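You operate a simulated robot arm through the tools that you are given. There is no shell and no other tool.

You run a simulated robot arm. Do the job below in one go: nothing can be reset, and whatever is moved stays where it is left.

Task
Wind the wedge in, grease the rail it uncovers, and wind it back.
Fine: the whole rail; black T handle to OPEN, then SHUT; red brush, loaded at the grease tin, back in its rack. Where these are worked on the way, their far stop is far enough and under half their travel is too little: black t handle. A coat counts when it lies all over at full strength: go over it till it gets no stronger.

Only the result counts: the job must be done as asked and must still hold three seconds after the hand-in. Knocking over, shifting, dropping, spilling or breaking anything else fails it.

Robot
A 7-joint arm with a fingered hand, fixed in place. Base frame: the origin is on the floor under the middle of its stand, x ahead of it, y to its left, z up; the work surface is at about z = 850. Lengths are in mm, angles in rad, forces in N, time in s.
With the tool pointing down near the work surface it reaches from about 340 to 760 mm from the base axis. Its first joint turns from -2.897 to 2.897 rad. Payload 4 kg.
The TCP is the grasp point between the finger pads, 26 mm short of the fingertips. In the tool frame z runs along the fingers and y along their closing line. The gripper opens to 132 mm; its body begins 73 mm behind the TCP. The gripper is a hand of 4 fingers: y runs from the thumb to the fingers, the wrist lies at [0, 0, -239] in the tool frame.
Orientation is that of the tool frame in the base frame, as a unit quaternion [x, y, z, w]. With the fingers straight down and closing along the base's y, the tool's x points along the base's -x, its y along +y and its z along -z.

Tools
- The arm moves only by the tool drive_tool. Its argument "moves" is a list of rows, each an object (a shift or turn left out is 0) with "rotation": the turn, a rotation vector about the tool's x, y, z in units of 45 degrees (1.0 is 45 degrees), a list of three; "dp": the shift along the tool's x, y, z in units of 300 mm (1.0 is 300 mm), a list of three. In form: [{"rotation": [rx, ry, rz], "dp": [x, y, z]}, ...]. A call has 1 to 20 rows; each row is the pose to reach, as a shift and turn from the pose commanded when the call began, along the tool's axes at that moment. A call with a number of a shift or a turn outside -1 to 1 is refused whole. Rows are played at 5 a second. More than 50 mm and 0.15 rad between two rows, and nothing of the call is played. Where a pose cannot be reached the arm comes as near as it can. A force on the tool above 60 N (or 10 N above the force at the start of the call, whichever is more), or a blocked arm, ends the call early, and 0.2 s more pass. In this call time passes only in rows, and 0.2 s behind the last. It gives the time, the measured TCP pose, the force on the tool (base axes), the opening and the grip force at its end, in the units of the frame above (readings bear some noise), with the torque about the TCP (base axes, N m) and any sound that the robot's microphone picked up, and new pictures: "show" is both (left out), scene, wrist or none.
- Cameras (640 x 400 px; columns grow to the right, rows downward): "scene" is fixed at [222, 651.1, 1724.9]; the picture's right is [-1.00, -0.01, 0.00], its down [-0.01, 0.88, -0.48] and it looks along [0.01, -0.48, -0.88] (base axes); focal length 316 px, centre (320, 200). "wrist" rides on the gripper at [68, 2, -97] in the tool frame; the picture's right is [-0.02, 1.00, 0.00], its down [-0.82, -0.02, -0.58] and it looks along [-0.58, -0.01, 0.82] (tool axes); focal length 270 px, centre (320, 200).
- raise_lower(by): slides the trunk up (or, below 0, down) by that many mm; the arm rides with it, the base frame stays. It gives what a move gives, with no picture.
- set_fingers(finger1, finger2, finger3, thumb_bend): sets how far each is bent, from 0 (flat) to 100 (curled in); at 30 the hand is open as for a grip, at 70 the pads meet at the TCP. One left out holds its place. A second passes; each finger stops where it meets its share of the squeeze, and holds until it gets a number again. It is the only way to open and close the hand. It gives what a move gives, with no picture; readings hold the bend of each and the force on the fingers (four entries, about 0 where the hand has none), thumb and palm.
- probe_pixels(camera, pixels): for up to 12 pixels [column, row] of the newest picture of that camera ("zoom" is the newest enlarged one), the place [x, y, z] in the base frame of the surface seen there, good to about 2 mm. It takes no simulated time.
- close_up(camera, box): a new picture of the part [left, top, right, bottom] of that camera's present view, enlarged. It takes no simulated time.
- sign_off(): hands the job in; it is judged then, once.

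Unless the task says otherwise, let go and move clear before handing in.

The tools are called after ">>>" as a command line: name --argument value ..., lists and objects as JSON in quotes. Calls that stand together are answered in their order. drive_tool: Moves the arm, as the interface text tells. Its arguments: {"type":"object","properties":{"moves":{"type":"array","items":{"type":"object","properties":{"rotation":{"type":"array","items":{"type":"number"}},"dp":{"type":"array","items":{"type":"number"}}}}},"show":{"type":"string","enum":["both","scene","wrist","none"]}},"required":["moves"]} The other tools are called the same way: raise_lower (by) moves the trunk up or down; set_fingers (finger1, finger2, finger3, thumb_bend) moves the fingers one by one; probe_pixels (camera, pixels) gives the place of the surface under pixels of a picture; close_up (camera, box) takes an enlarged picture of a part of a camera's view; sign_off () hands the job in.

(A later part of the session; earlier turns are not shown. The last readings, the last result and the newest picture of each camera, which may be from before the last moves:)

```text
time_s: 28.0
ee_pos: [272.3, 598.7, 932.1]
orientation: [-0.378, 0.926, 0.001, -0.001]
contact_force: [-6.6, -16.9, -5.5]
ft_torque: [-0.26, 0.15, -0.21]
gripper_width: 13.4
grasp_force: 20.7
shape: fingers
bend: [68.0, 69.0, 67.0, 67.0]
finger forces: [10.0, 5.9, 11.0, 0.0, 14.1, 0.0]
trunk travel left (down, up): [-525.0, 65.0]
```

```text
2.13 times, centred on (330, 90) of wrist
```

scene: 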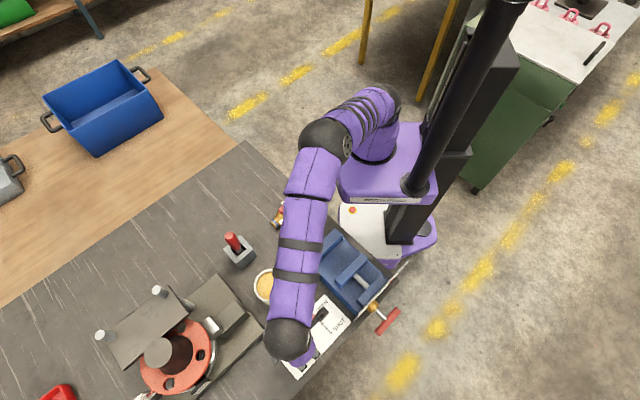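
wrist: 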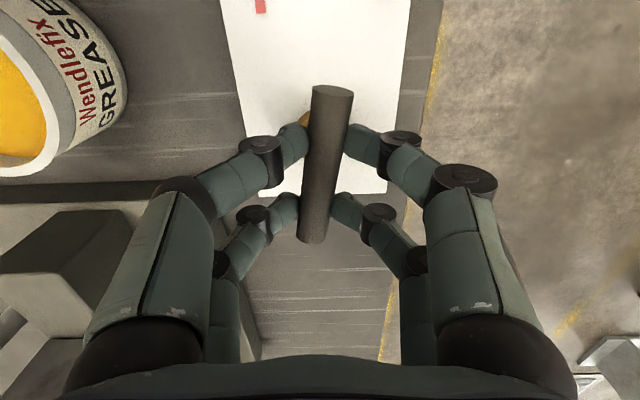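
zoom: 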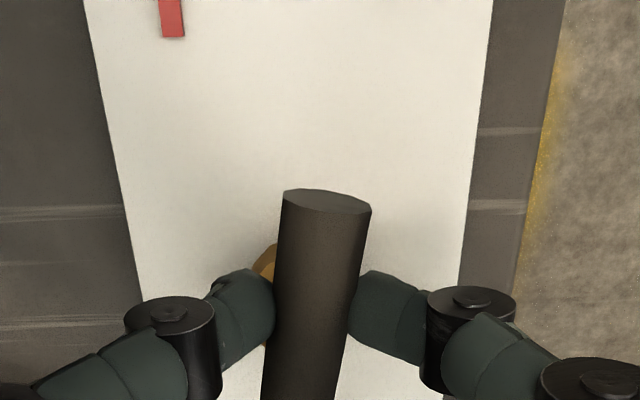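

The torque is still low, so the stop hasn't been reached yet. I'll turn another step and compare.

>>> drive_tool --moves '[{"rotation": [0, 0, -0.1]}, {"rotation": [0, 0, -0.2]}, {"rotation": [0, 0, -0.3]}, {"rotation": [0, 0, -0.4]}]' --show "both"

>>> close_up --camera "scene" --box '[270, 290, 360, 380]'

```text
time_s: 29.0
ee_pos: [273.2, 599.1, 933.0]
orientation: [-0.518, 0.856, 0.0, 0.002]
contact_force: [-0.6, -13.1, -5.7]
ft_torque: [-0.26, 0.04, -0.7]
gripper_width: 14.3
grasp_force: 24.2
shape: fingers
bend: [67.0, 69.0, 65.0, 71.0]
finger forces: [15.7, 4.1, 16.3, 0.1, 11.4, 0.1]
trunk travel left (down, up): [-525.0, 65.0]
```

scene: 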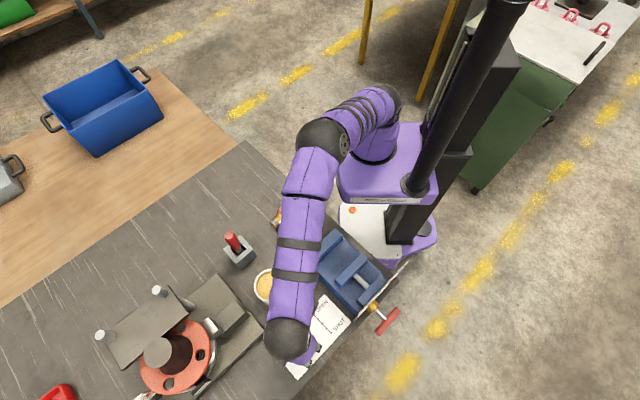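
wrist: 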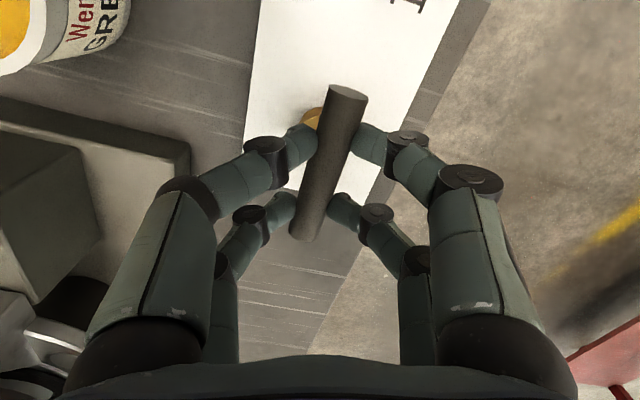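

```text
4.44 times, centred on (315, 335) of scene
```

zoom: 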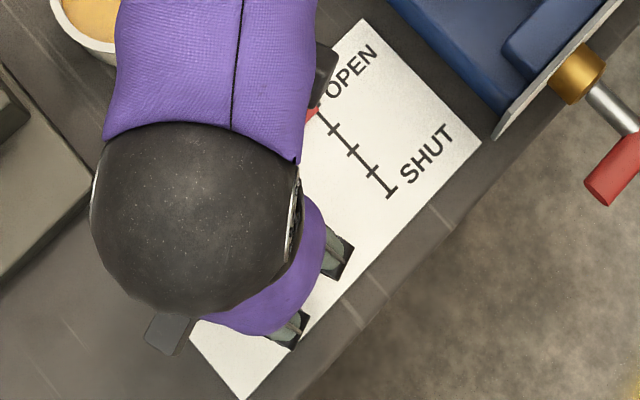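

The pointer now sits at the OPEN end (zoom (315,108)), torque rose to 0.7 N m and the bar lags in the hand, so this is the far stop. I'll let go and rise clear.

>>> drive_tool --moves '[{"rotation": [0, 0, 0.1]}]' --show "none"

>>> set_fingers --finger1 30 --finger2 30 --finger3 30 --thumb_bend 30

>>> drive_tool --moves '[{"dp": [0, 0, -0.15]}, {"dp": [0, 0, -0.3]}, {"dp": [0, 0, -0.45]}, {"dp": [0, 0, -0.6]}, {"dp": [0, 0, -0.75]}]' --show "both"

>>> close_up --camera "scene" --box '[160, 270, 270, 350]'

>>> close_up --camera "wrist" --box '[60, 60, 300, 260]'

```text
time_s: 29.4
ee_pos: [273.0, 599.4, 931.6]
orientation: [-0.484, 0.875, 0.0, 0.001]
contact_force: [2.0, -14.8, -1.7]
ft_torque: [-0.26, 0.01, -0.07]
gripper_width: 13.4
grasp_force: 21.2
shape: fingers
bend: [67.0, 69.0, 65.0, 71.0]
finger forces: [10.0, 6.1, 10.2, 0.0, 16.5, 0.0]
trunk travel left (down, up): [-525.0, 65.0]
```

```text
time_s: 30.4
ee_pos: [273.6, 598.9, 931.9]
orientation: [-0.484, 0.875, 0.0, 0.0]
contact_force: [-0.3, 0.2, -0.3]
ft_torque: [-0.02, 0.01, -0.01]
gripper_width: 132.5
grasp_force: 0.0
shape: fingers
bend: [30.0, 30.0, 30.0, 30.0]
finger forces: [0.0, 0.0, 0.1, 0.1, 0.0, 0.1]
trunk travel left (down, up): [-525.0, 65.0]
```

```text
time_s: 31.6
ee_pos: [267.5, 592.3, 1152.5]
orientation: [-0.484, 0.875, -0.001, 0.0]
contact_force: [-0.1, -1.5, 0.7]
ft_torque: [0.08, 0.0, -0.02]
gripper_width: 132.9
grasp_force: 0.0
shape: fingers
bend: [30.0, 30.0, 30.0, 30.0]
finger forces: [0.0, 0.0, 0.0, 0.0, 0.0, 0.0]
out of reach, approached as far as the arm can: row 5
trunk travel left (down, up): [-525.0, 65.0]
```

scene: 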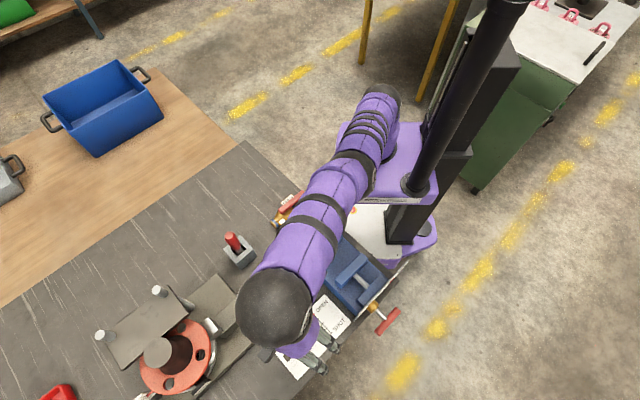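
wrist: 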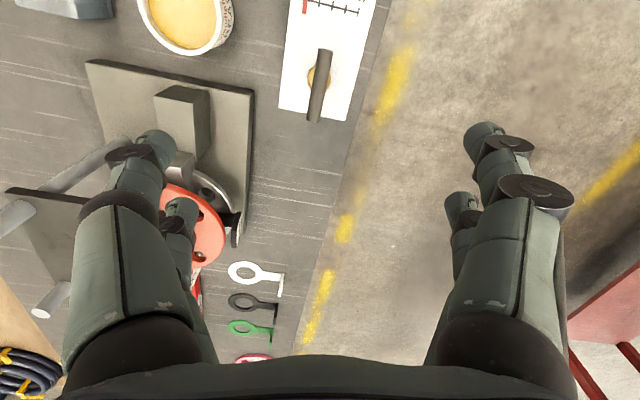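

```text
5.00 times, centred on (215, 310) of scene
```

zoom: 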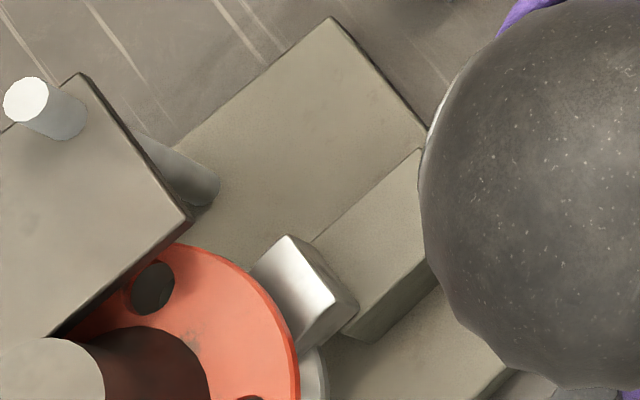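

```text
2.00 times, centred on (180, 160) of wrist
```

zoom: 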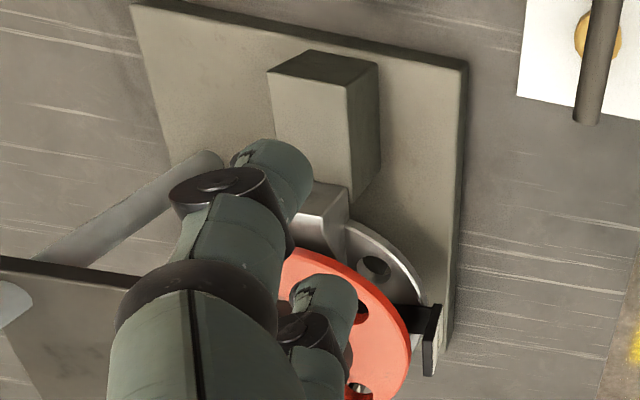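

The wedge has drawn in and the block's top (scene about (232,310)) is now bare. Next I'll study the brush and its rack to decide how to hold it.

>>> close_up --camera "scene" --box '[215, 225, 265, 275]'

>>> probe_pixels --camera "zoom" --pixels '[[215, 115], [255, 95], [240, 200], [285, 180], [265, 235], [285, 270], [240, 240], [330, 130], [440, 270], [130, 240], [290, 380], [350, 220]]'

```text
8.00 times, centred on (240, 250) of scene
```

zoom: 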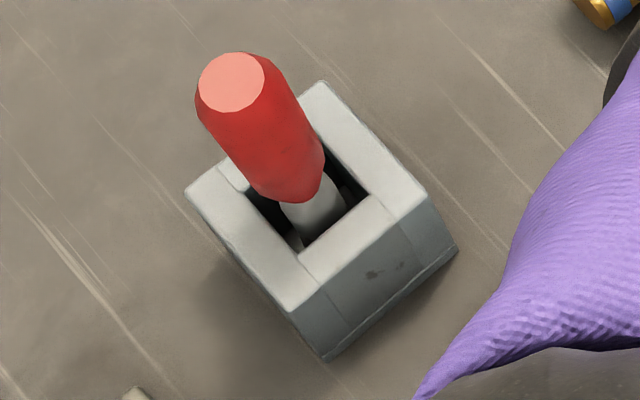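

```text
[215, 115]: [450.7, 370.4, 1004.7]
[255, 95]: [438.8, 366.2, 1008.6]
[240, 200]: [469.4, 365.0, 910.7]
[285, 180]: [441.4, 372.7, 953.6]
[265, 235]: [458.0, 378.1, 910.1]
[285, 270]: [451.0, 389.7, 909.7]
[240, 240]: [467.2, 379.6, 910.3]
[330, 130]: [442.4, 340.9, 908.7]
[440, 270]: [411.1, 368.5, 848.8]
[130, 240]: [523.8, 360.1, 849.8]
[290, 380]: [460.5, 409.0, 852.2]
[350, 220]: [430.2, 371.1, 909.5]
```

The rack's top is at z≈910, and the red handle is about 21 mm thick, running from about z 945 to 1008. I'll fix its exact centre and the rack's centre.

>>> close_up --camera "scene" --box '[215, 225, 265, 275]'

>>> probe_pixels --camera "zoom" --pixels '[[232, 82], [205, 85], [260, 78], [232, 58], [232, 106], [192, 192], [320, 90], [420, 195], [292, 302], [300, 215], [320, 225], [270, 190]]'

```text
8.00 times, centred on (240, 250) of scene
```

zoom: 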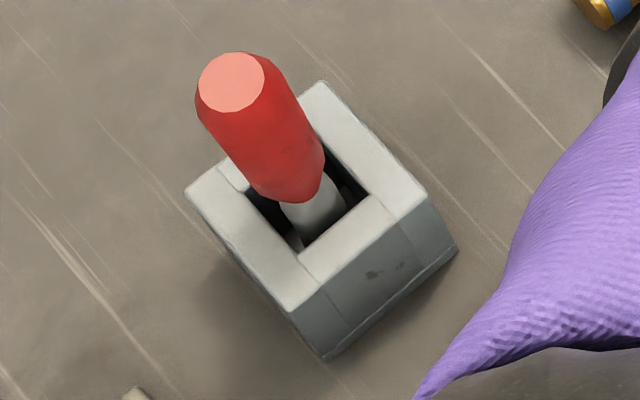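

```text
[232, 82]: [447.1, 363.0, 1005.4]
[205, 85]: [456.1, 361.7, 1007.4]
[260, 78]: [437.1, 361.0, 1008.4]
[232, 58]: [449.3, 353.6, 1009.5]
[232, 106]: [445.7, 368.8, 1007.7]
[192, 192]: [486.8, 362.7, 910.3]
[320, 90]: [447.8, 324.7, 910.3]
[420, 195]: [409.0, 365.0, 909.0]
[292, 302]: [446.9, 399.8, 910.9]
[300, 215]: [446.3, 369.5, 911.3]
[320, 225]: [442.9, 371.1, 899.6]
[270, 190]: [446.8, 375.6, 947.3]
```

The brush stands upright at about (447,362), top at z≈1008. A side-on grip would be firmest, so I need the heights of what lies between the robot and the rack, especially the small red-lever valve.

>>> close_up --camera "scene" --box '[240, 170, 330, 240]'

>>> probe_pixels --camera "scene" --pixels '[[284, 224], [279, 217], [285, 206], [294, 197], [245, 145], [270, 290], [162, 352], [160, 290], [102, 335], [130, 340], [230, 312], [215, 325]]'

```text
5.71 times, centred on (285, 205) of scene
```

zoom: 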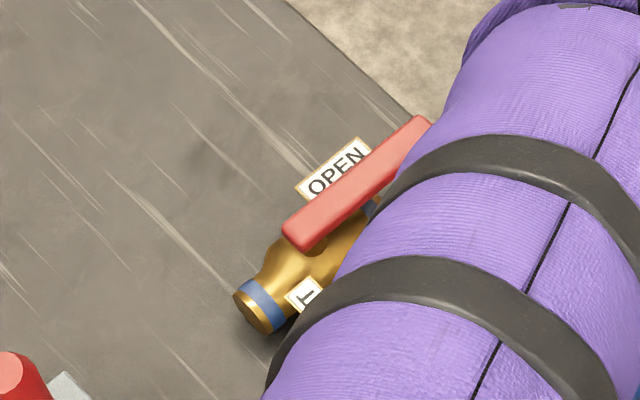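

```text
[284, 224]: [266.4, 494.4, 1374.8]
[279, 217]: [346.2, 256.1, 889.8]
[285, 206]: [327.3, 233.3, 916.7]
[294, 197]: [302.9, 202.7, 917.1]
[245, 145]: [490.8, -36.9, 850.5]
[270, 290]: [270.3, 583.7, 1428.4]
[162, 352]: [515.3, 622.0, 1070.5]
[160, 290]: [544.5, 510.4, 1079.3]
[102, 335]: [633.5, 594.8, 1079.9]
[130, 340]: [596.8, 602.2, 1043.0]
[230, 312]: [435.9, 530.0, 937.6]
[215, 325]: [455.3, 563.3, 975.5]
```

The valve lever top is at z≈917 beside the direct line to the rack, so I'll approach the brush from heading about 60°, tilted 15° below horizontal with the camera on top. First I'll carry the hand, high, away from the panel while turning it.

>>> drive_tool --moves '[{"dp": [0.0535, -0.0768, 0], "rotation": [0, 0, 0.16]}, {"dp": [0.107, -0.1537, 0], "rotation": [0, 0, 0.33]}, {"dp": [0.1605, -0.2305, 0], "rotation": [0, 0, 0.5]}, {"dp": [0.214, -0.3073, 0], "rotation": [0, 0, 0.66]}, {"dp": [0.2675, -0.3842, 0], "rotation": [0, 0, 0.83]}, {"dp": [0.321, -0.461, 0], "rotation": [0, 0, 1.0]}]' --show "none"

>>> drive_tool --moves '[{"dp": [-0.0165, -0.0922, 0], "rotation": [0, 0, 0.16]}, {"dp": [-0.033, -0.1843, 0], "rotation": [0, 0, 0.33]}, {"dp": [-0.0495, -0.2765, 0], "rotation": [0, 0, 0.5]}, {"dp": [-0.066, -0.3687, 0], "rotation": [0, 0, 0.66]}, {"dp": [-0.0825, -0.4608, 0], "rotation": [0, 0, 0.83]}, {"dp": [-0.099, -0.553, 0], "rotation": [0, 0, 1.0]}]' --show "both"

```text
time_s: 33.0
ee_pos: [335.3, 436.5, 1154.9]
orientation: [-0.11, 0.994, 0.001, 0.001]
contact_force: [-0.2, -0.3, 0.3]
ft_torque: [0.04, -0.04, -0.01]
gripper_width: 132.8
grasp_force: 0.1
shape: fingers
bend: [30.0, 30.0, 30.0, 30.0]
finger forces: [0.1, 0.0, 0.1, 0.0, 0.0, 0.0]
out of reach, approached as far as the arm can: row 1, 2, 3, 4
trunk travel left (down, up): [-525.0, 65.0]
```

```text
time_s: 34.4
ee_pos: [400.3, 282.1, 1153.1]
orientation: [0.278, 0.961, 0.0, 0.0]
contact_force: [-0.5, -0.6, 0.5]
ft_torque: [-0.01, 0.03, 0.02]
gripper_width: 132.6
grasp_force: 0.0
shape: fingers
bend: [30.0, 30.0, 30.0, 30.0]
finger forces: [0.0, 0.0, 0.1, 0.0, 0.0, 0.0]
trunk travel left (down, up): [-525.0, 65.0]
```

scene: 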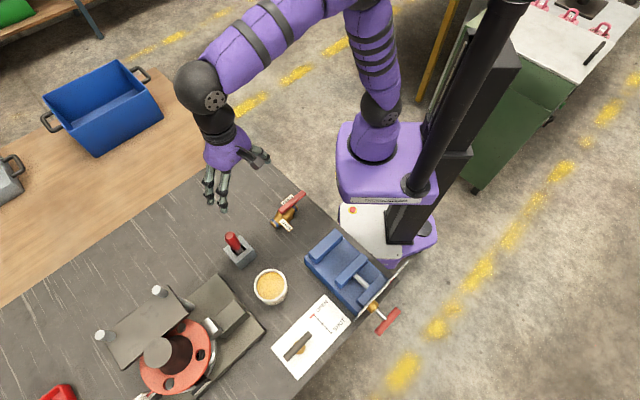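
wrist: 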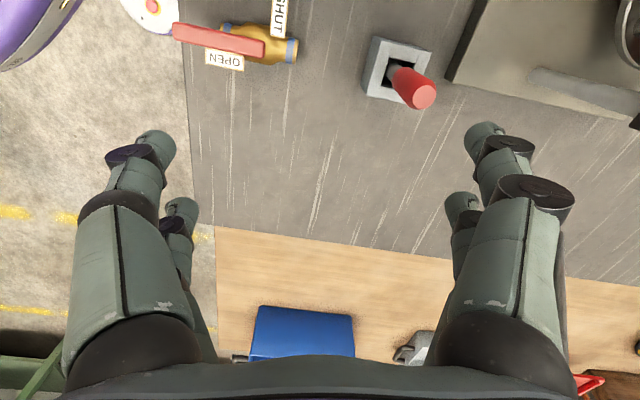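

The scene view is clear now. I'll measure the rail that was uncovered and confirm the pointer at OPEN.

>>> close_up --camera "scene" --box '[180, 270, 270, 340]'

>>> probe_pixels --camera "zoom" --pixels '[[367, 168], [270, 262], [468, 255], [305, 398], [370, 285], [330, 325], [420, 220], [310, 265], [250, 240], [320, 330], [210, 300], [400, 330]]'

>>> close_up --camera "scene" --box '[270, 290, 360, 380]'

```text
5.71 times, centred on (225, 305) of scene
```

zoom: 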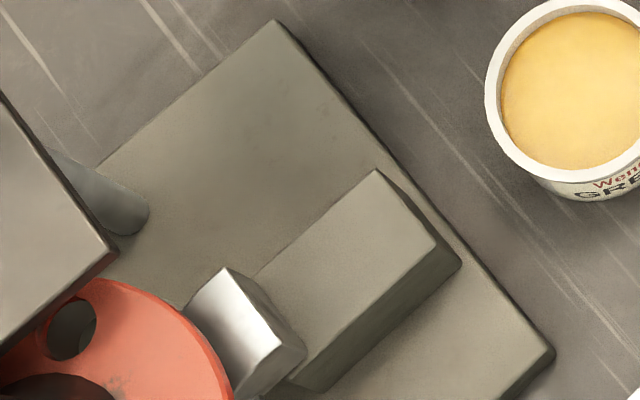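

```text
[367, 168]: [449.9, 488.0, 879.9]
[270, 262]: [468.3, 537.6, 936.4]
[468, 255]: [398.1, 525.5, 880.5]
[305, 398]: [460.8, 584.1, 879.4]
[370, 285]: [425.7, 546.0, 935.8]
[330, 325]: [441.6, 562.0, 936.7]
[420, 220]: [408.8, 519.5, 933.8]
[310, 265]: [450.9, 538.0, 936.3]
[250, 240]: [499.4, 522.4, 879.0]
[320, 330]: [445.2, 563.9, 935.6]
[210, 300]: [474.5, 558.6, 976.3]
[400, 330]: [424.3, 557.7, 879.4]
```

```text
4.44 times, centred on (315, 335) of scene
```

zoom: 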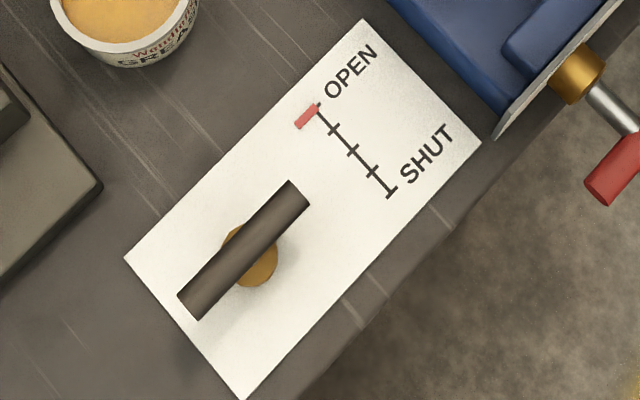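

The pointer is firmly at OPEN. I'll probe the rail's top face corners more exactly.

>>> close_up --camera "scene" --box '[200, 285, 260, 345]'

>>> probe_pixels --camera "zoom" --pixels '[[280, 85], [345, 165], [355, 170], [330, 145], [285, 95], [165, 190], [215, 285], [210, 300], [250, 250], [270, 170], [185, 180], [300, 100]]'

```text
6.67 times, centred on (230, 315) of scene
```

zoom: 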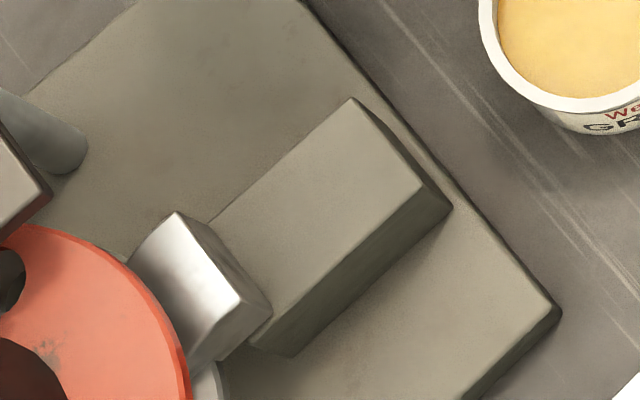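

```text
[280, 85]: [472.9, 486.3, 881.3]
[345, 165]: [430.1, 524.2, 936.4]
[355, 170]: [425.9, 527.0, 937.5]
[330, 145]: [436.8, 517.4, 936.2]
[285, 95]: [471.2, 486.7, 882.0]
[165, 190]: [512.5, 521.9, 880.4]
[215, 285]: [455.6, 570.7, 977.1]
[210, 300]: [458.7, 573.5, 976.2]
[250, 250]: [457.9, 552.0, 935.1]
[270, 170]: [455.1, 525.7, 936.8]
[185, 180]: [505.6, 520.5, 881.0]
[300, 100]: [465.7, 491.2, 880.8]
```

>>> probe_pixels --camera "zoom" --pixels '[[353, 104], [350, 98], [416, 187], [423, 187], [218, 222], [225, 215], [272, 300], [280, 308], [300, 275], [245, 262], [265, 290], [190, 240]]'

>>> close_up --camera "scene" --box '[230, 250, 310, 330]'

```text
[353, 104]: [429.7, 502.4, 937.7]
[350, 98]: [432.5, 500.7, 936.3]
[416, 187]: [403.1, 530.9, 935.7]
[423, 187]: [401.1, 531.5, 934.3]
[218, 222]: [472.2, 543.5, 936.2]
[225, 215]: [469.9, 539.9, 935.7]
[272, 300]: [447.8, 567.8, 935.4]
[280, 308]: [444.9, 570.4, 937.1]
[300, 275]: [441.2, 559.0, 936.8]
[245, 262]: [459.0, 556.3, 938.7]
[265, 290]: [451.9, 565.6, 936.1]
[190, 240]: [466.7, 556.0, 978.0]
```

```text
5.00 times, centred on (270, 290) of scene
```

zoom: 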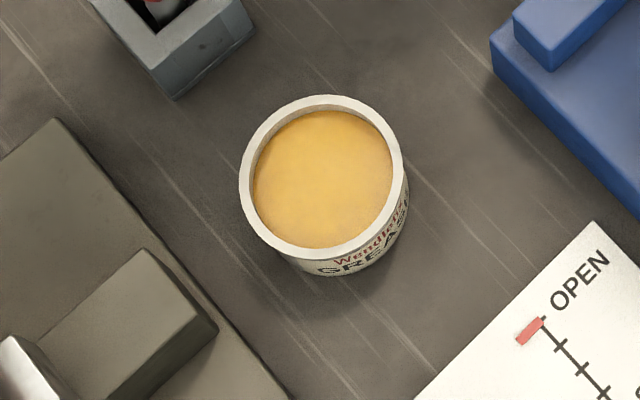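

The rail's bare top is a rectangle at z≈936 with corners near (430,501), (401,531), (447,569) and (471,542). Now I'll turn the hand to heading 60°.

>>> drive_tool --moves '[{"rotation": [0, 0, 0.16]}, {"rotation": [0, 0, 0.32]}, {"rotation": [0, 0, 0.48]}, {"rotation": [0, 0, 0.65]}, {"rotation": [0, 0, 0.81]}, {"rotation": [0, 0, 0.976]}]' --show "none"

>>> drive_tool --moves '[{"rotation": [0, 0, 0.16]}, {"rotation": [0, 0, 0.32]}, {"rotation": [0, 0, 0.48]}, {"rotation": [0, 0, 0.65]}, {"rotation": [0, 0, 0.81]}, {"rotation": [0, 0, 0.976]}]' --show "both"

```text
time_s: 35.8
ee_pos: [399.6, 283.3, 1153.5]
orientation: [0.616, 0.787, 0.0, 0.0]
contact_force: [0.1, 0.1, -0.4]
ft_torque: [0.0, -0.01, 0.02]
gripper_width: 132.8
grasp_force: 0.1
shape: fingers
bend: [30.0, 30.0, 30.0, 30.0]
finger forces: [0.1, 0.0, 0.0, 0.0, 0.1, 0.0]
trunk travel left (down, up): [-525.0, 65.0]
```

```text
time_s: 37.2
ee_pos: [399.8, 283.0, 1153.2]
orientation: [0.866, 0.5, -0.001, 0.0]
contact_force: [0.1, -1.1, 0.1]
ft_torque: [0.02, -0.01, 0.01]
gripper_width: 132.9
grasp_force: 0.1
shape: fingers
bend: [30.0, 30.0, 30.0, 30.0]
finger forces: [0.1, 0.1, 0.1, 0.0, 0.1, 0.0]
trunk travel left (down, up): [-525.0, 65.0]
```

scene: 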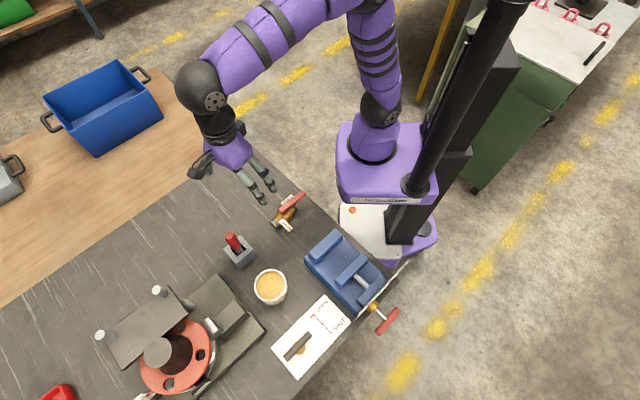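
wrist: 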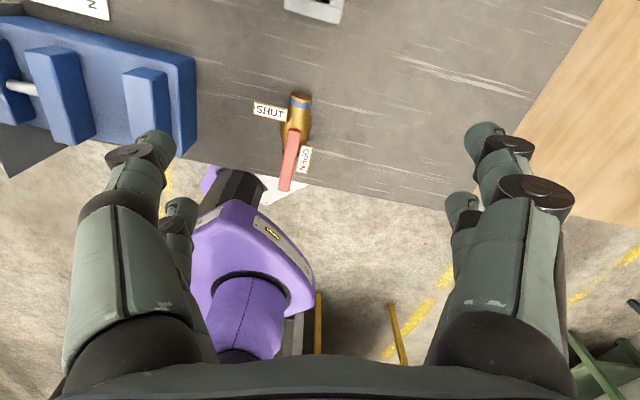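

Heading 60° is reached with the camera on the far side. Now I'll pitch the hand up in two steps so the fingers point toward the rack.

>>> drive_tool --moves '[{"rotation": [0, 0.16, 0]}, {"rotation": [0, 0.33, 0]}, {"rotation": [0, 0.5, 0]}, {"rotation": [0, 0.66, 0]}, {"rotation": [0, 0.83, 0]}, {"rotation": [0, 1.0, 0]}]' --show "both"

```text
time_s: 38.6
ee_pos: [399.5, 283.0, 1154.1]
orientation: [0.799, 0.462, 0.333, -0.192]
contact_force: [0.3, 0.1, -0.7]
ft_torque: [-0.02, -0.02, -0.01]
gripper_width: 132.9
grasp_force: 0.0
shape: fingers
bend: [30.0, 30.0, 30.0, 30.0]
finger forces: [0.0, 0.1, 0.0, 0.0, 0.0, 0.1]
trunk travel left (down, up): [-525.0, 65.0]
```

scene: 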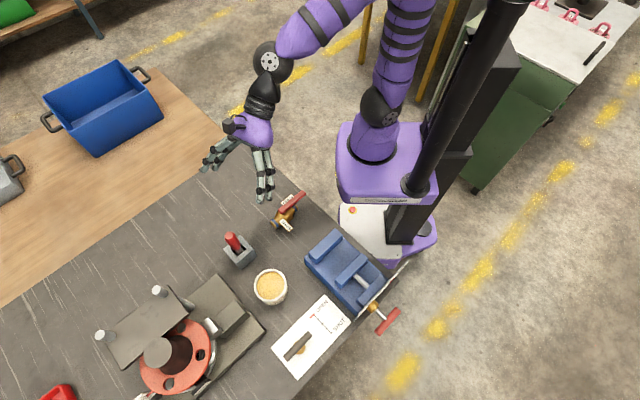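
wrist: 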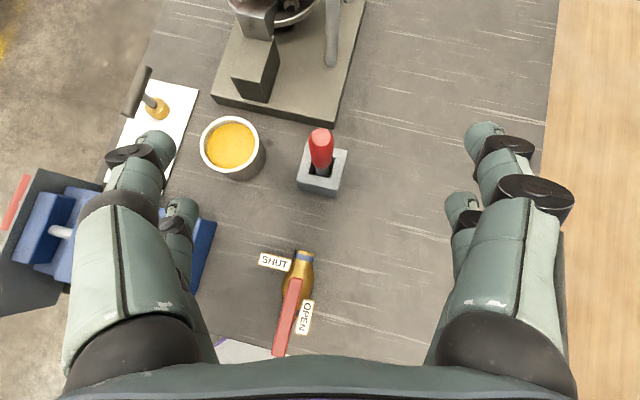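

The pitch works and the wrist view shows the brush dead ahead at (320,150). I'll pitch another 30°.

>>> drive_tool --moves '[{"rotation": [0, 0.17, 0]}, {"rotation": [0, 0.33, 0]}, {"rotation": [0, 0.5, 0]}, {"rotation": [0, 0.667, 0]}]' --show "both"

```text
time_s: 39.6
ee_pos: [399.6, 283.0, 1152.9]
orientation: [0.687, 0.397, 0.527, -0.305]
contact_force: [1.0, 0.5, -0.3]
ft_torque: [0.02, -0.01, 0.01]
gripper_width: 133.0
grasp_force: 0.1
shape: fingers
bend: [30.0, 30.0, 30.0, 30.0]
finger forces: [0.0, 0.1, 0.1, 0.0, 0.1, 0.0]
trunk travel left (down, up): [-525.0, 65.0]
```

scene: 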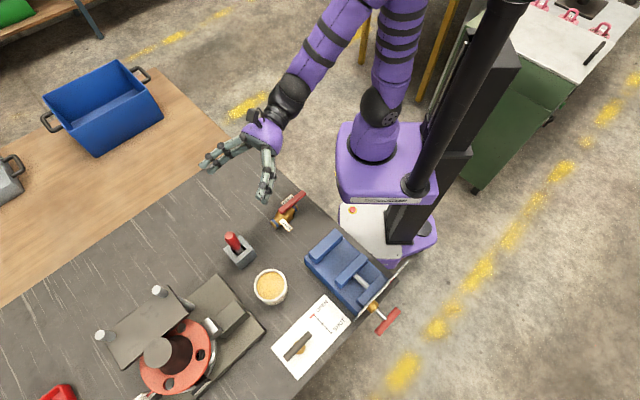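
wrist: 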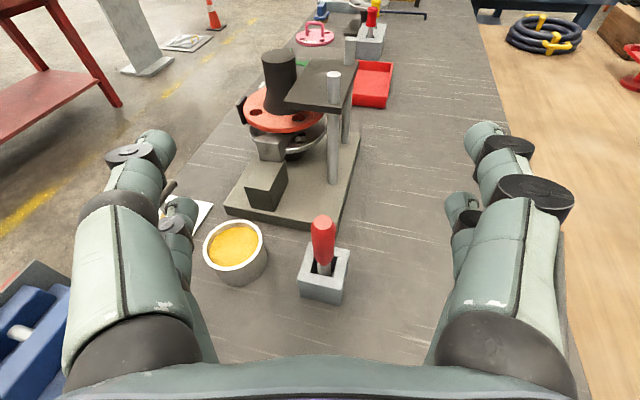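

The tool axes are as planned. Before lowering I'll check heights of the robot's own carriage and re-measure the brush from this view.

>>> probe_pixels --camera "scene" --pixels '[[350, 190], [345, 150], [372, 130], [372, 155], [385, 105], [290, 95], [262, 130], [270, 155]]'

>>> probe_pixels --camera "wrist" --pixels '[[323, 225], [322, 255], [312, 240], [333, 240], [323, 268], [320, 285], [233, 240], [222, 250]]'

>>> close_up --camera "wrist" --box '[260, 190, 390, 320]'

```text
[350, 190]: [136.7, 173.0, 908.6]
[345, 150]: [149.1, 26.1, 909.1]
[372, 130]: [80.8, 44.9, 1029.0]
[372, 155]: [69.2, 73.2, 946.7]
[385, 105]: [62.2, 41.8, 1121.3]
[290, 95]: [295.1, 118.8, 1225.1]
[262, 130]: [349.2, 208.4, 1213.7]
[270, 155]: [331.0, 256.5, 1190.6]
```

```text
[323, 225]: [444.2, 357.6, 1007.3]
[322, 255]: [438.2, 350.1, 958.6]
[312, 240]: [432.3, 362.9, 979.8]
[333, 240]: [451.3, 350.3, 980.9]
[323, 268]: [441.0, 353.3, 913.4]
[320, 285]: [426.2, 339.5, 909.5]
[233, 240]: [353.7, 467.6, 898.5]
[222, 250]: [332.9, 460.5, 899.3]
```

```text
3.08 times, centred on (325, 255) of wrist
```

zoom: 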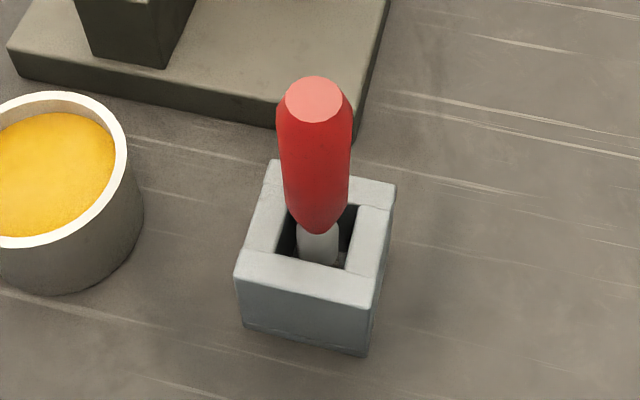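

The brush axis is at about (446.5,361.5), only about 1 mm off the hand's centre plane. I'll lower straight down behind it, then check the alignment before advancing.

>>> drive_tool --moves '[{"dp": [-0.135, 0.0012, 0.036]}, {"dp": [-0.27, 0.0023, 0.0725]}, {"dp": [-0.406, 0.0035, 0.109]}, {"dp": [-0.541, 0.0046, 0.145]}]' --show "both"

```text
time_s: 40.6
ee_pos: [432.8, 291.5, 980.9]
orientation: [0.687, 0.397, 0.527, -0.304]
contact_force: [0.4, 0.2, 0.3]
ft_torque: [0.0, 0.01, -0.03]
gripper_width: 132.8
grasp_force: 0.0
shape: fingers
bend: [30.0, 30.0, 30.0, 30.0]
finger forces: [0.1, 0.0, 0.1, 0.1, 0.0, 0.0]
out of reach, approached as far as the arm can: row 1, 2, 3, 4
trunk travel left (down, up): [-525.0, 65.0]
```

scene: 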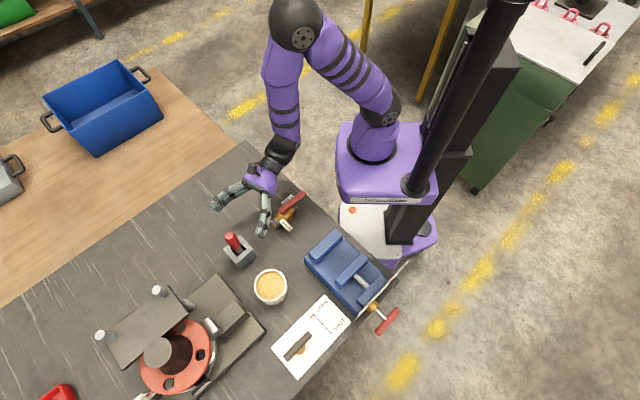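
wrist: 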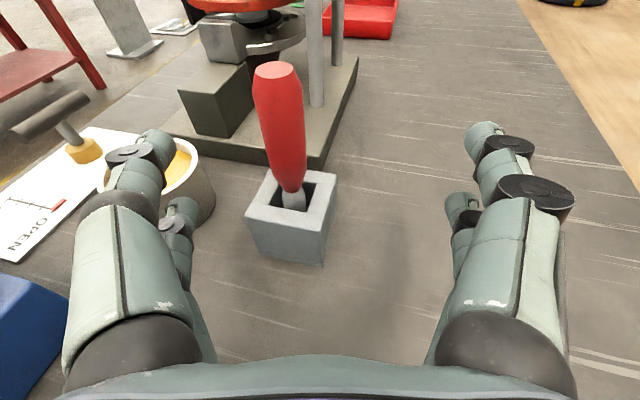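

The arm couldn't come that close to its own base, so it stopped at (433,292,981) with the orientation kept. From here the grasp pose is 55 mm ahead and 23 mm to the side. I'll move there diagonally, with the brush staying between the open fingers.

>>> drive_tool --moves '[{"dp": [0.014, -0.035, 0.04]}, {"dp": [0.025, -0.06, 0.08]}, {"dp": [0.034, -0.077, 0.12]}]' --show "both"

```text
time_s: 41.4
ee_pos: [429.4, 336.0, 982.8]
orientation: [0.687, 0.397, 0.527, -0.305]
contact_force: [0.0, -0.1, 0.8]
ft_torque: [0.02, 0.01, 0.01]
gripper_width: 132.8
grasp_force: 0.2
shape: fingers
bend: [30.0, 30.0, 30.0, 30.0]
finger forces: [0.1, 0.0, 0.0, 0.0, 0.0, 0.1]
trunk travel left (down, up): [-525.0, 65.0]
```

scene: 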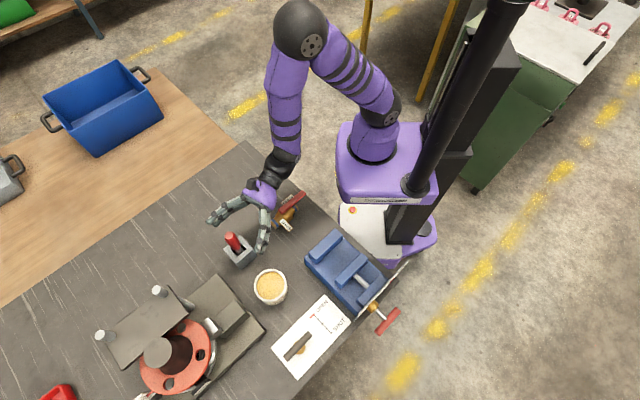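
wrist: 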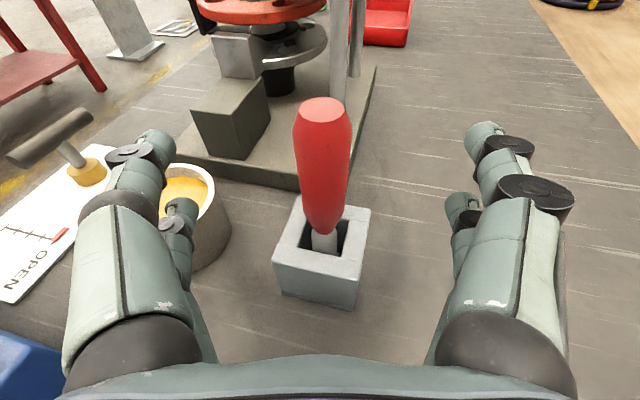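

The brush is centred between the fingers (handle at column 322, rows 100–235). I'll probe it once more for the final few millimetres.

>>> probe_pixels --camera "wrist" --pixels '[[323, 103], [298, 150], [347, 150], [323, 150], [306, 200], [340, 200], [323, 190], [324, 238]]'

```text
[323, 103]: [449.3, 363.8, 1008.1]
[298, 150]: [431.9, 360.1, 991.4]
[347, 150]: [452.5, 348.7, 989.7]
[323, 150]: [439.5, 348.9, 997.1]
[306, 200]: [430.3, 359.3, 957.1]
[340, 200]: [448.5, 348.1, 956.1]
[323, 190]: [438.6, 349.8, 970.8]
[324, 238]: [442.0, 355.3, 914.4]
```

I'll advance the last 12 mm with a 2 mm side correction, then close the fingers.

>>> drive_tool --moves '[{"dp": [0.004, 0.0067, 0.0403]}]' --show "none"

>>> set_fingers --finger1 60 --finger2 60 --finger3 60 --thumb_bend 60

>>> close_up --camera "wrist" --box '[180, 60, 460, 300]'

```text
time_s: 41.8
ee_pos: [437.4, 346.3, 980.5]
orientation: [0.687, 0.397, 0.527, -0.305]
contact_force: [0.1, -0.1, 0.5]
ft_torque: [-0.01, -0.04, -0.04]
gripper_width: 132.9
grasp_force: 0.0
shape: fingers
bend: [30.0, 30.0, 30.0, 30.0]
finger forces: [0.0, 0.1, 0.0, 0.0, 0.1, 0.0]
trunk travel left (down, up): [-525.0, 65.0]
```

```text
time_s: 42.8
ee_pos: [437.3, 346.4, 979.8]
orientation: [0.688, 0.396, 0.527, -0.304]
contact_force: [-0.4, -0.2, -0.2]
ft_torque: [0.02, 0.02, 0.0]
gripper_width: 33.1
grasp_force: 0.0
shape: fingers
bend: [60.0, 60.0, 60.0, 60.0]
finger forces: [0.0, 0.0, 0.1, 0.0, 0.1, 0.0]
trunk travel left (down, up): [-525.0, 65.0]
```

```text
1.67 times, centred on (320, 180) of wrist
```

zoom: 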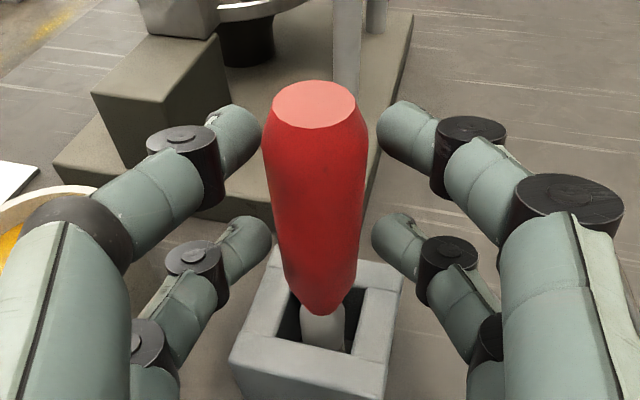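

The fingers straddle the handle evenly. I'll close firmly.

>>> set_fingers --finger1 72 --finger2 72 --finger3 72 --thumb_bend 72

>>> set_fingers --finger1 85 --finger2 85 --finger3 85 --thumb_bend 85

>>> close_up --camera "wrist" --box '[180, 60, 460, 300]'

```text
time_s: 43.8
ee_pos: [437.0, 345.3, 979.6]
orientation: [0.687, 0.396, 0.528, -0.304]
contact_force: [-1.0, 0.5, 0.2]
ft_torque: [-0.02, -0.03, -0.01]
gripper_width: 17.3
grasp_force: 13.9
shape: fingers
bend: [66.0, 64.0, 67.0, 68.0]
finger forces: [6.8, 7.5, 7.1, 0.0, 6.9, 0.1]
trunk travel left (down, up): [-525.0, 65.0]
```

```text
time_s: 44.8
ee_pos: [438.3, 345.2, 980.3]
orientation: [0.687, 0.396, 0.528, -0.304]
contact_force: [0.9, -1.0, 0.6]
ft_torque: [-0.05, -0.05, -0.03]
gripper_width: 12.7
grasp_force: 23.8
shape: fingers
bend: [62.0, 59.0, 78.0, 78.0]
finger forces: [12.3, 11.1, 8.7, 0.0, 15.0, 0.0]
trunk travel left (down, up): [-525.0, 65.0]
```

```text
1.67 times, centred on (320, 180) of wrist
```

zoom: 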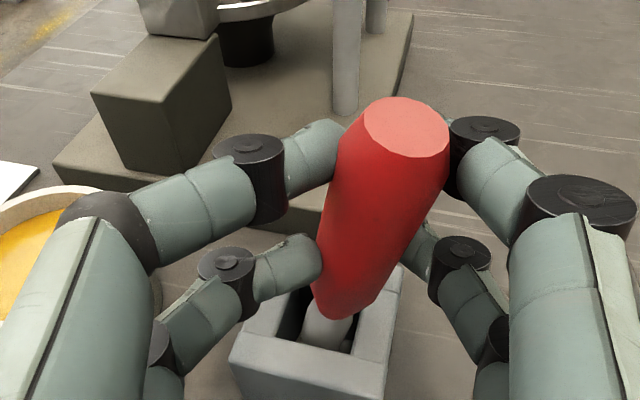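

The stronger squeeze let finger3 and the thumb (78) push the handle over to the right, leaning the brush in its slot. I'll bring that side back to 66 and let fingers 1 and 2 follow to re-centre it.

>>> set_fingers --finger1 72 --finger2 72 --finger3 66 --thumb_bend 66

>>> close_up --camera "wrist" --box '[180, 60, 460, 300]'

```text
time_s: 45.8
ee_pos: [438.1, 345.3, 980.4]
orientation: [0.687, 0.397, 0.527, -0.305]
contact_force: [0.3, -0.6, 0.4]
ft_torque: [-0.06, 0.03, 0.04]
gripper_width: 14.9
grasp_force: 8.7
shape: fingers
bend: [70.0, 70.0, 62.0, 65.0]
finger forces: [3.3, 5.8, 4.2, 0.0, 3.9, 0.1]
trunk travel left (down, up): [-525.0, 65.0]
```

```text
1.67 times, centred on (320, 180) of wrist
```

zoom: 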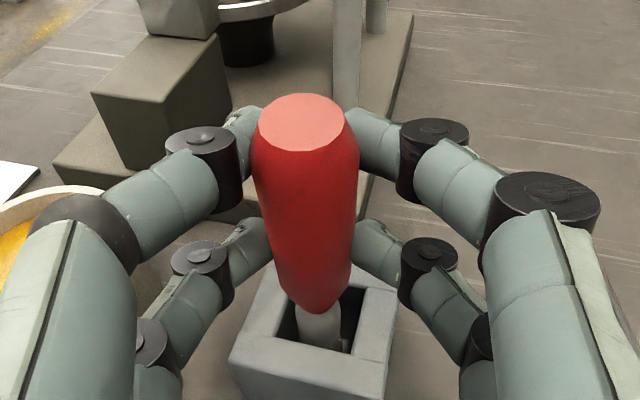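

Now it leans slightly left because the two sides are commanded unevenly. I'll command both sides equally at 74, below where it slid last time.

>>> set_fingers --finger1 72 --finger2 72 --finger3 72 --thumb_bend 72

>>> set_fingers --finger1 75 --finger2 75 --finger3 75 --thumb_bend 75

>>> close_up --camera "wrist" --box '[180, 60, 460, 300]'

```text
time_s: 46.8
ee_pos: [437.3, 345.4, 979.3]
orientation: [0.687, 0.396, 0.528, -0.305]
contact_force: [0.0, -0.1, 0.3]
ft_torque: [-0.03, 0.05, -0.02]
gripper_width: 12.4
grasp_force: 14.0
shape: fingers
bend: [70.0, 68.0, 67.0, 69.0]
finger forces: [5.1, 8.3, 7.4, 0.1, 6.6, 0.0]
trunk travel left (down, up): [-525.0, 65.0]
```

```text
time_s: 47.8
ee_pos: [437.6, 346.1, 980.3]
orientation: [0.687, 0.397, 0.527, -0.305]
contact_force: [-0.7, -1.1, -0.7]
ft_torque: [-0.11, 0.09, 0.0]
gripper_width: 10.1
grasp_force: 17.0
shape: fingers
bend: [70.0, 67.0, 70.0, 67.0]
finger forces: [7.2, 9.1, 9.2, 0.0, 8.1, 0.1]
trunk travel left (down, up): [-525.0, 65.0]
```

```text
1.67 times, centred on (320, 180) of wrist
```

zoom: 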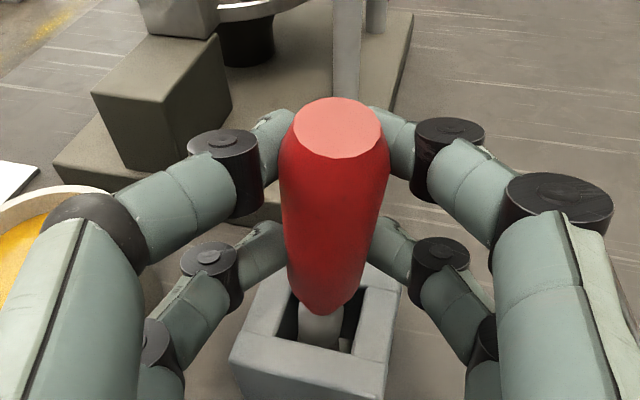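

The grip is now balanced at 17 N with only a few degrees of lean. I'll lift slowly and watch whether the brush comes up with the hand.

>>> drive_tool --moves '[{"dp": [0.0161, 0, -0.0043]}, {"dp": [0.0322, 0, -0.0086]}, {"dp": [0.0483, 0, -0.0129]}, {"dp": [0.0644, 0, -0.0173]}]' --show "wrist"

>>> close_up --camera "wrist" --box '[180, 60, 460, 300]'

>>> close_up --camera "scene" --box '[200, 190, 280, 270]'

```text
time_s: 48.8
ee_pos: [437.5, 346.0, 1000.3]
orientation: [0.687, 0.397, 0.527, -0.305]
contact_force: [-1.0, -1.6, -0.8]
ft_torque: [-0.12, 0.11, 0.02]
gripper_width: 10.6
grasp_force: 16.6
shape: fingers
bend: [70.0, 67.0, 70.0, 67.0]
finger forces: [7.1, 9.1, 9.2, 0.0, 7.8, 0.0]
trunk travel left (down, up): [-525.0, 65.0]
```

wrist: 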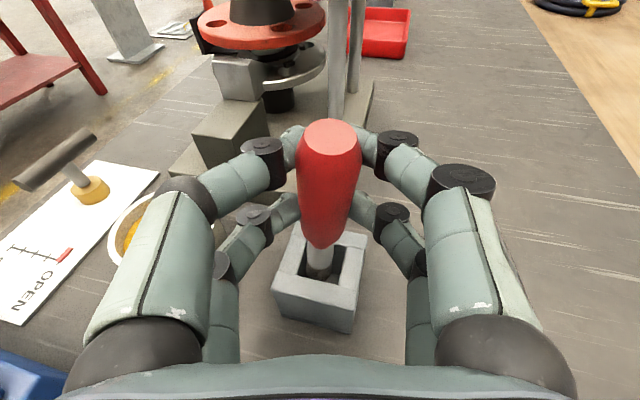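

```text
1.67 times, centred on (320, 180) of wrist
```

zoom: 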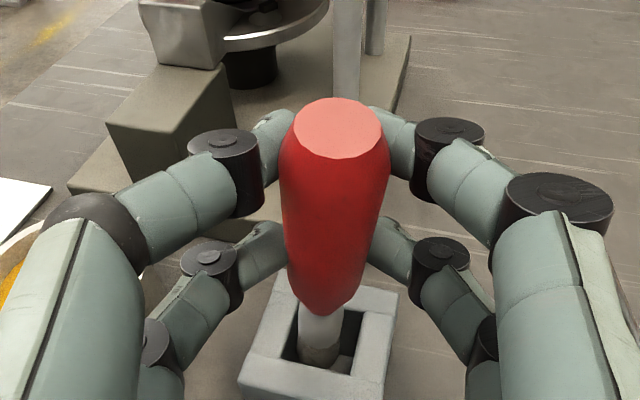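

```text
5.00 times, centred on (240, 230) of scene
```

zoom: 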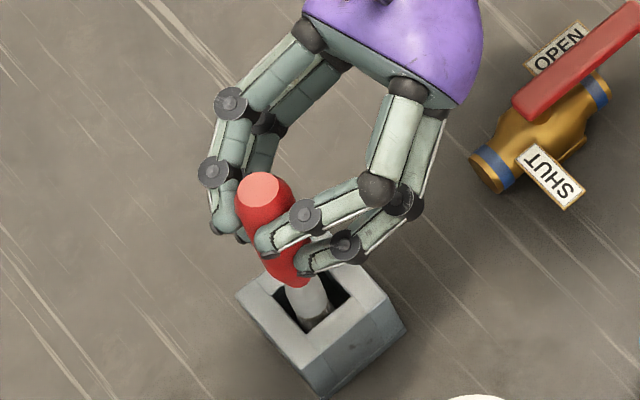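

The brush lifts with the hand and stays steady. I'll raise it well clear of the rack.

>>> drive_tool --moves '[{"dp": [0.08, 0, -0.0215]}, {"dp": [0.161, 0, -0.043]}, {"dp": [0.2415, 0, -0.0647]}, {"dp": [0.322, 0, -0.0863]}]' --show "both"

>>> close_up --camera "wrist" --box '[180, 60, 460, 300]'

>>> close_up --camera "scene" --box '[200, 190, 280, 270]'

```text
time_s: 49.8
ee_pos: [437.6, 343.2, 1099.4]
orientation: [0.687, 0.397, 0.527, -0.305]
contact_force: [-0.8, -0.6, -1.6]
ft_torque: [-0.02, 0.02, 0.0]
gripper_width: 0.0
grasp_force: 8.4
shape: fingers
bend: [72.0, 67.0, 70.0, 73.0]
finger forces: [0.0, 8.1, 7.8, 0.0, 0.0, 0.1]
trunk travel left (down, up): [-525.0, 65.0]
```

scene: 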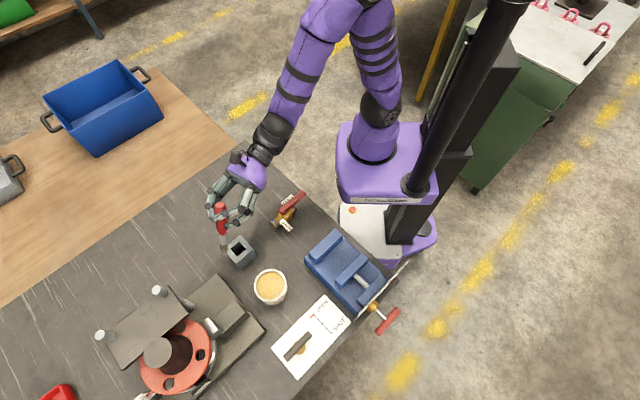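
wrist: 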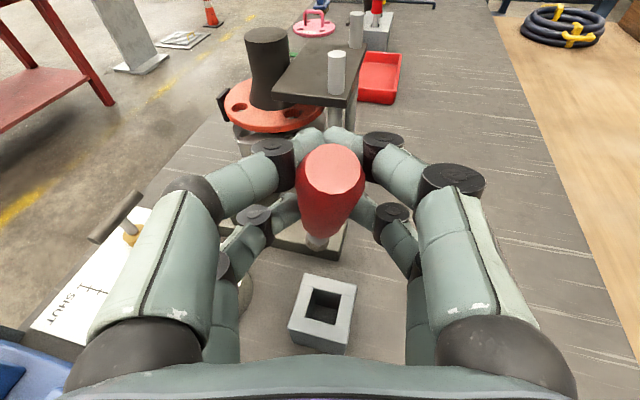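

```text
1.67 times, centred on (320, 180) of wrist
```

zoom: 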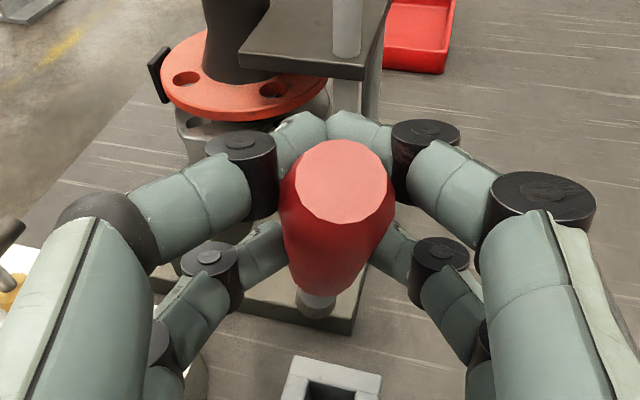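

```text
5.00 times, centred on (240, 230) of scene
```

zoom: 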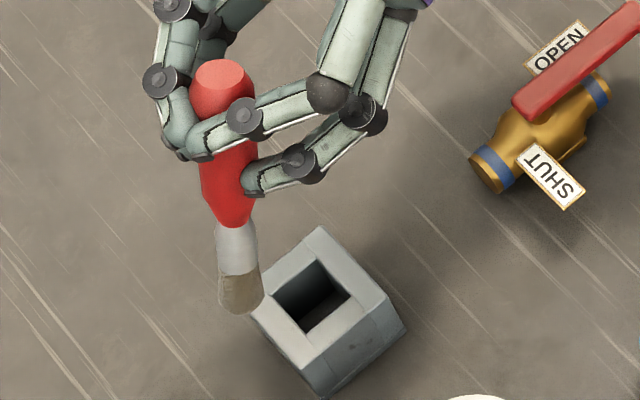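

Once free of the slot, the brush pivoted: its tip swung forward and only finger2 and finger3 now carry load (about 8 N each). I'll stop and measure how it's sitting before deciding how to re-grip.

>>> probe_pixels --camera "zoom" --pixels '[[222, 75], [222, 110], [230, 190], [238, 245], [240, 295], [235, 308], [258, 290], [222, 290]]'

>>> close_up --camera "scene" --box '[205, 175, 255, 255]'

```text
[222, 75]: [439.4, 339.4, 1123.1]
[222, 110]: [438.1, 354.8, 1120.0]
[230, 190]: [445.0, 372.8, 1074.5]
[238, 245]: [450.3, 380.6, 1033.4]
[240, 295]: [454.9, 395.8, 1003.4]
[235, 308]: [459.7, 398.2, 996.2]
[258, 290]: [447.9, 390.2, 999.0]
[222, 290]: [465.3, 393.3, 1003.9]
```

```text
5.00 times, centred on (230, 215) of scene
```

zoom: 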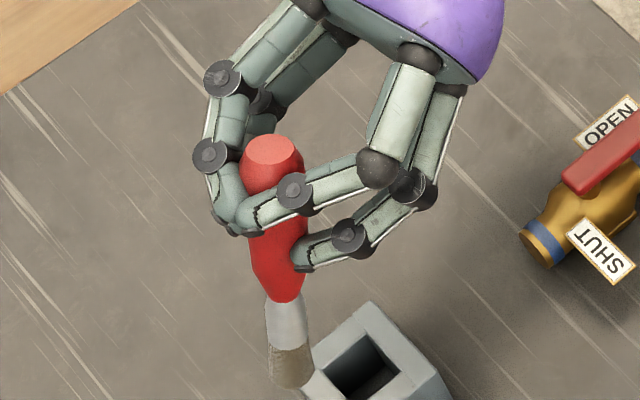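

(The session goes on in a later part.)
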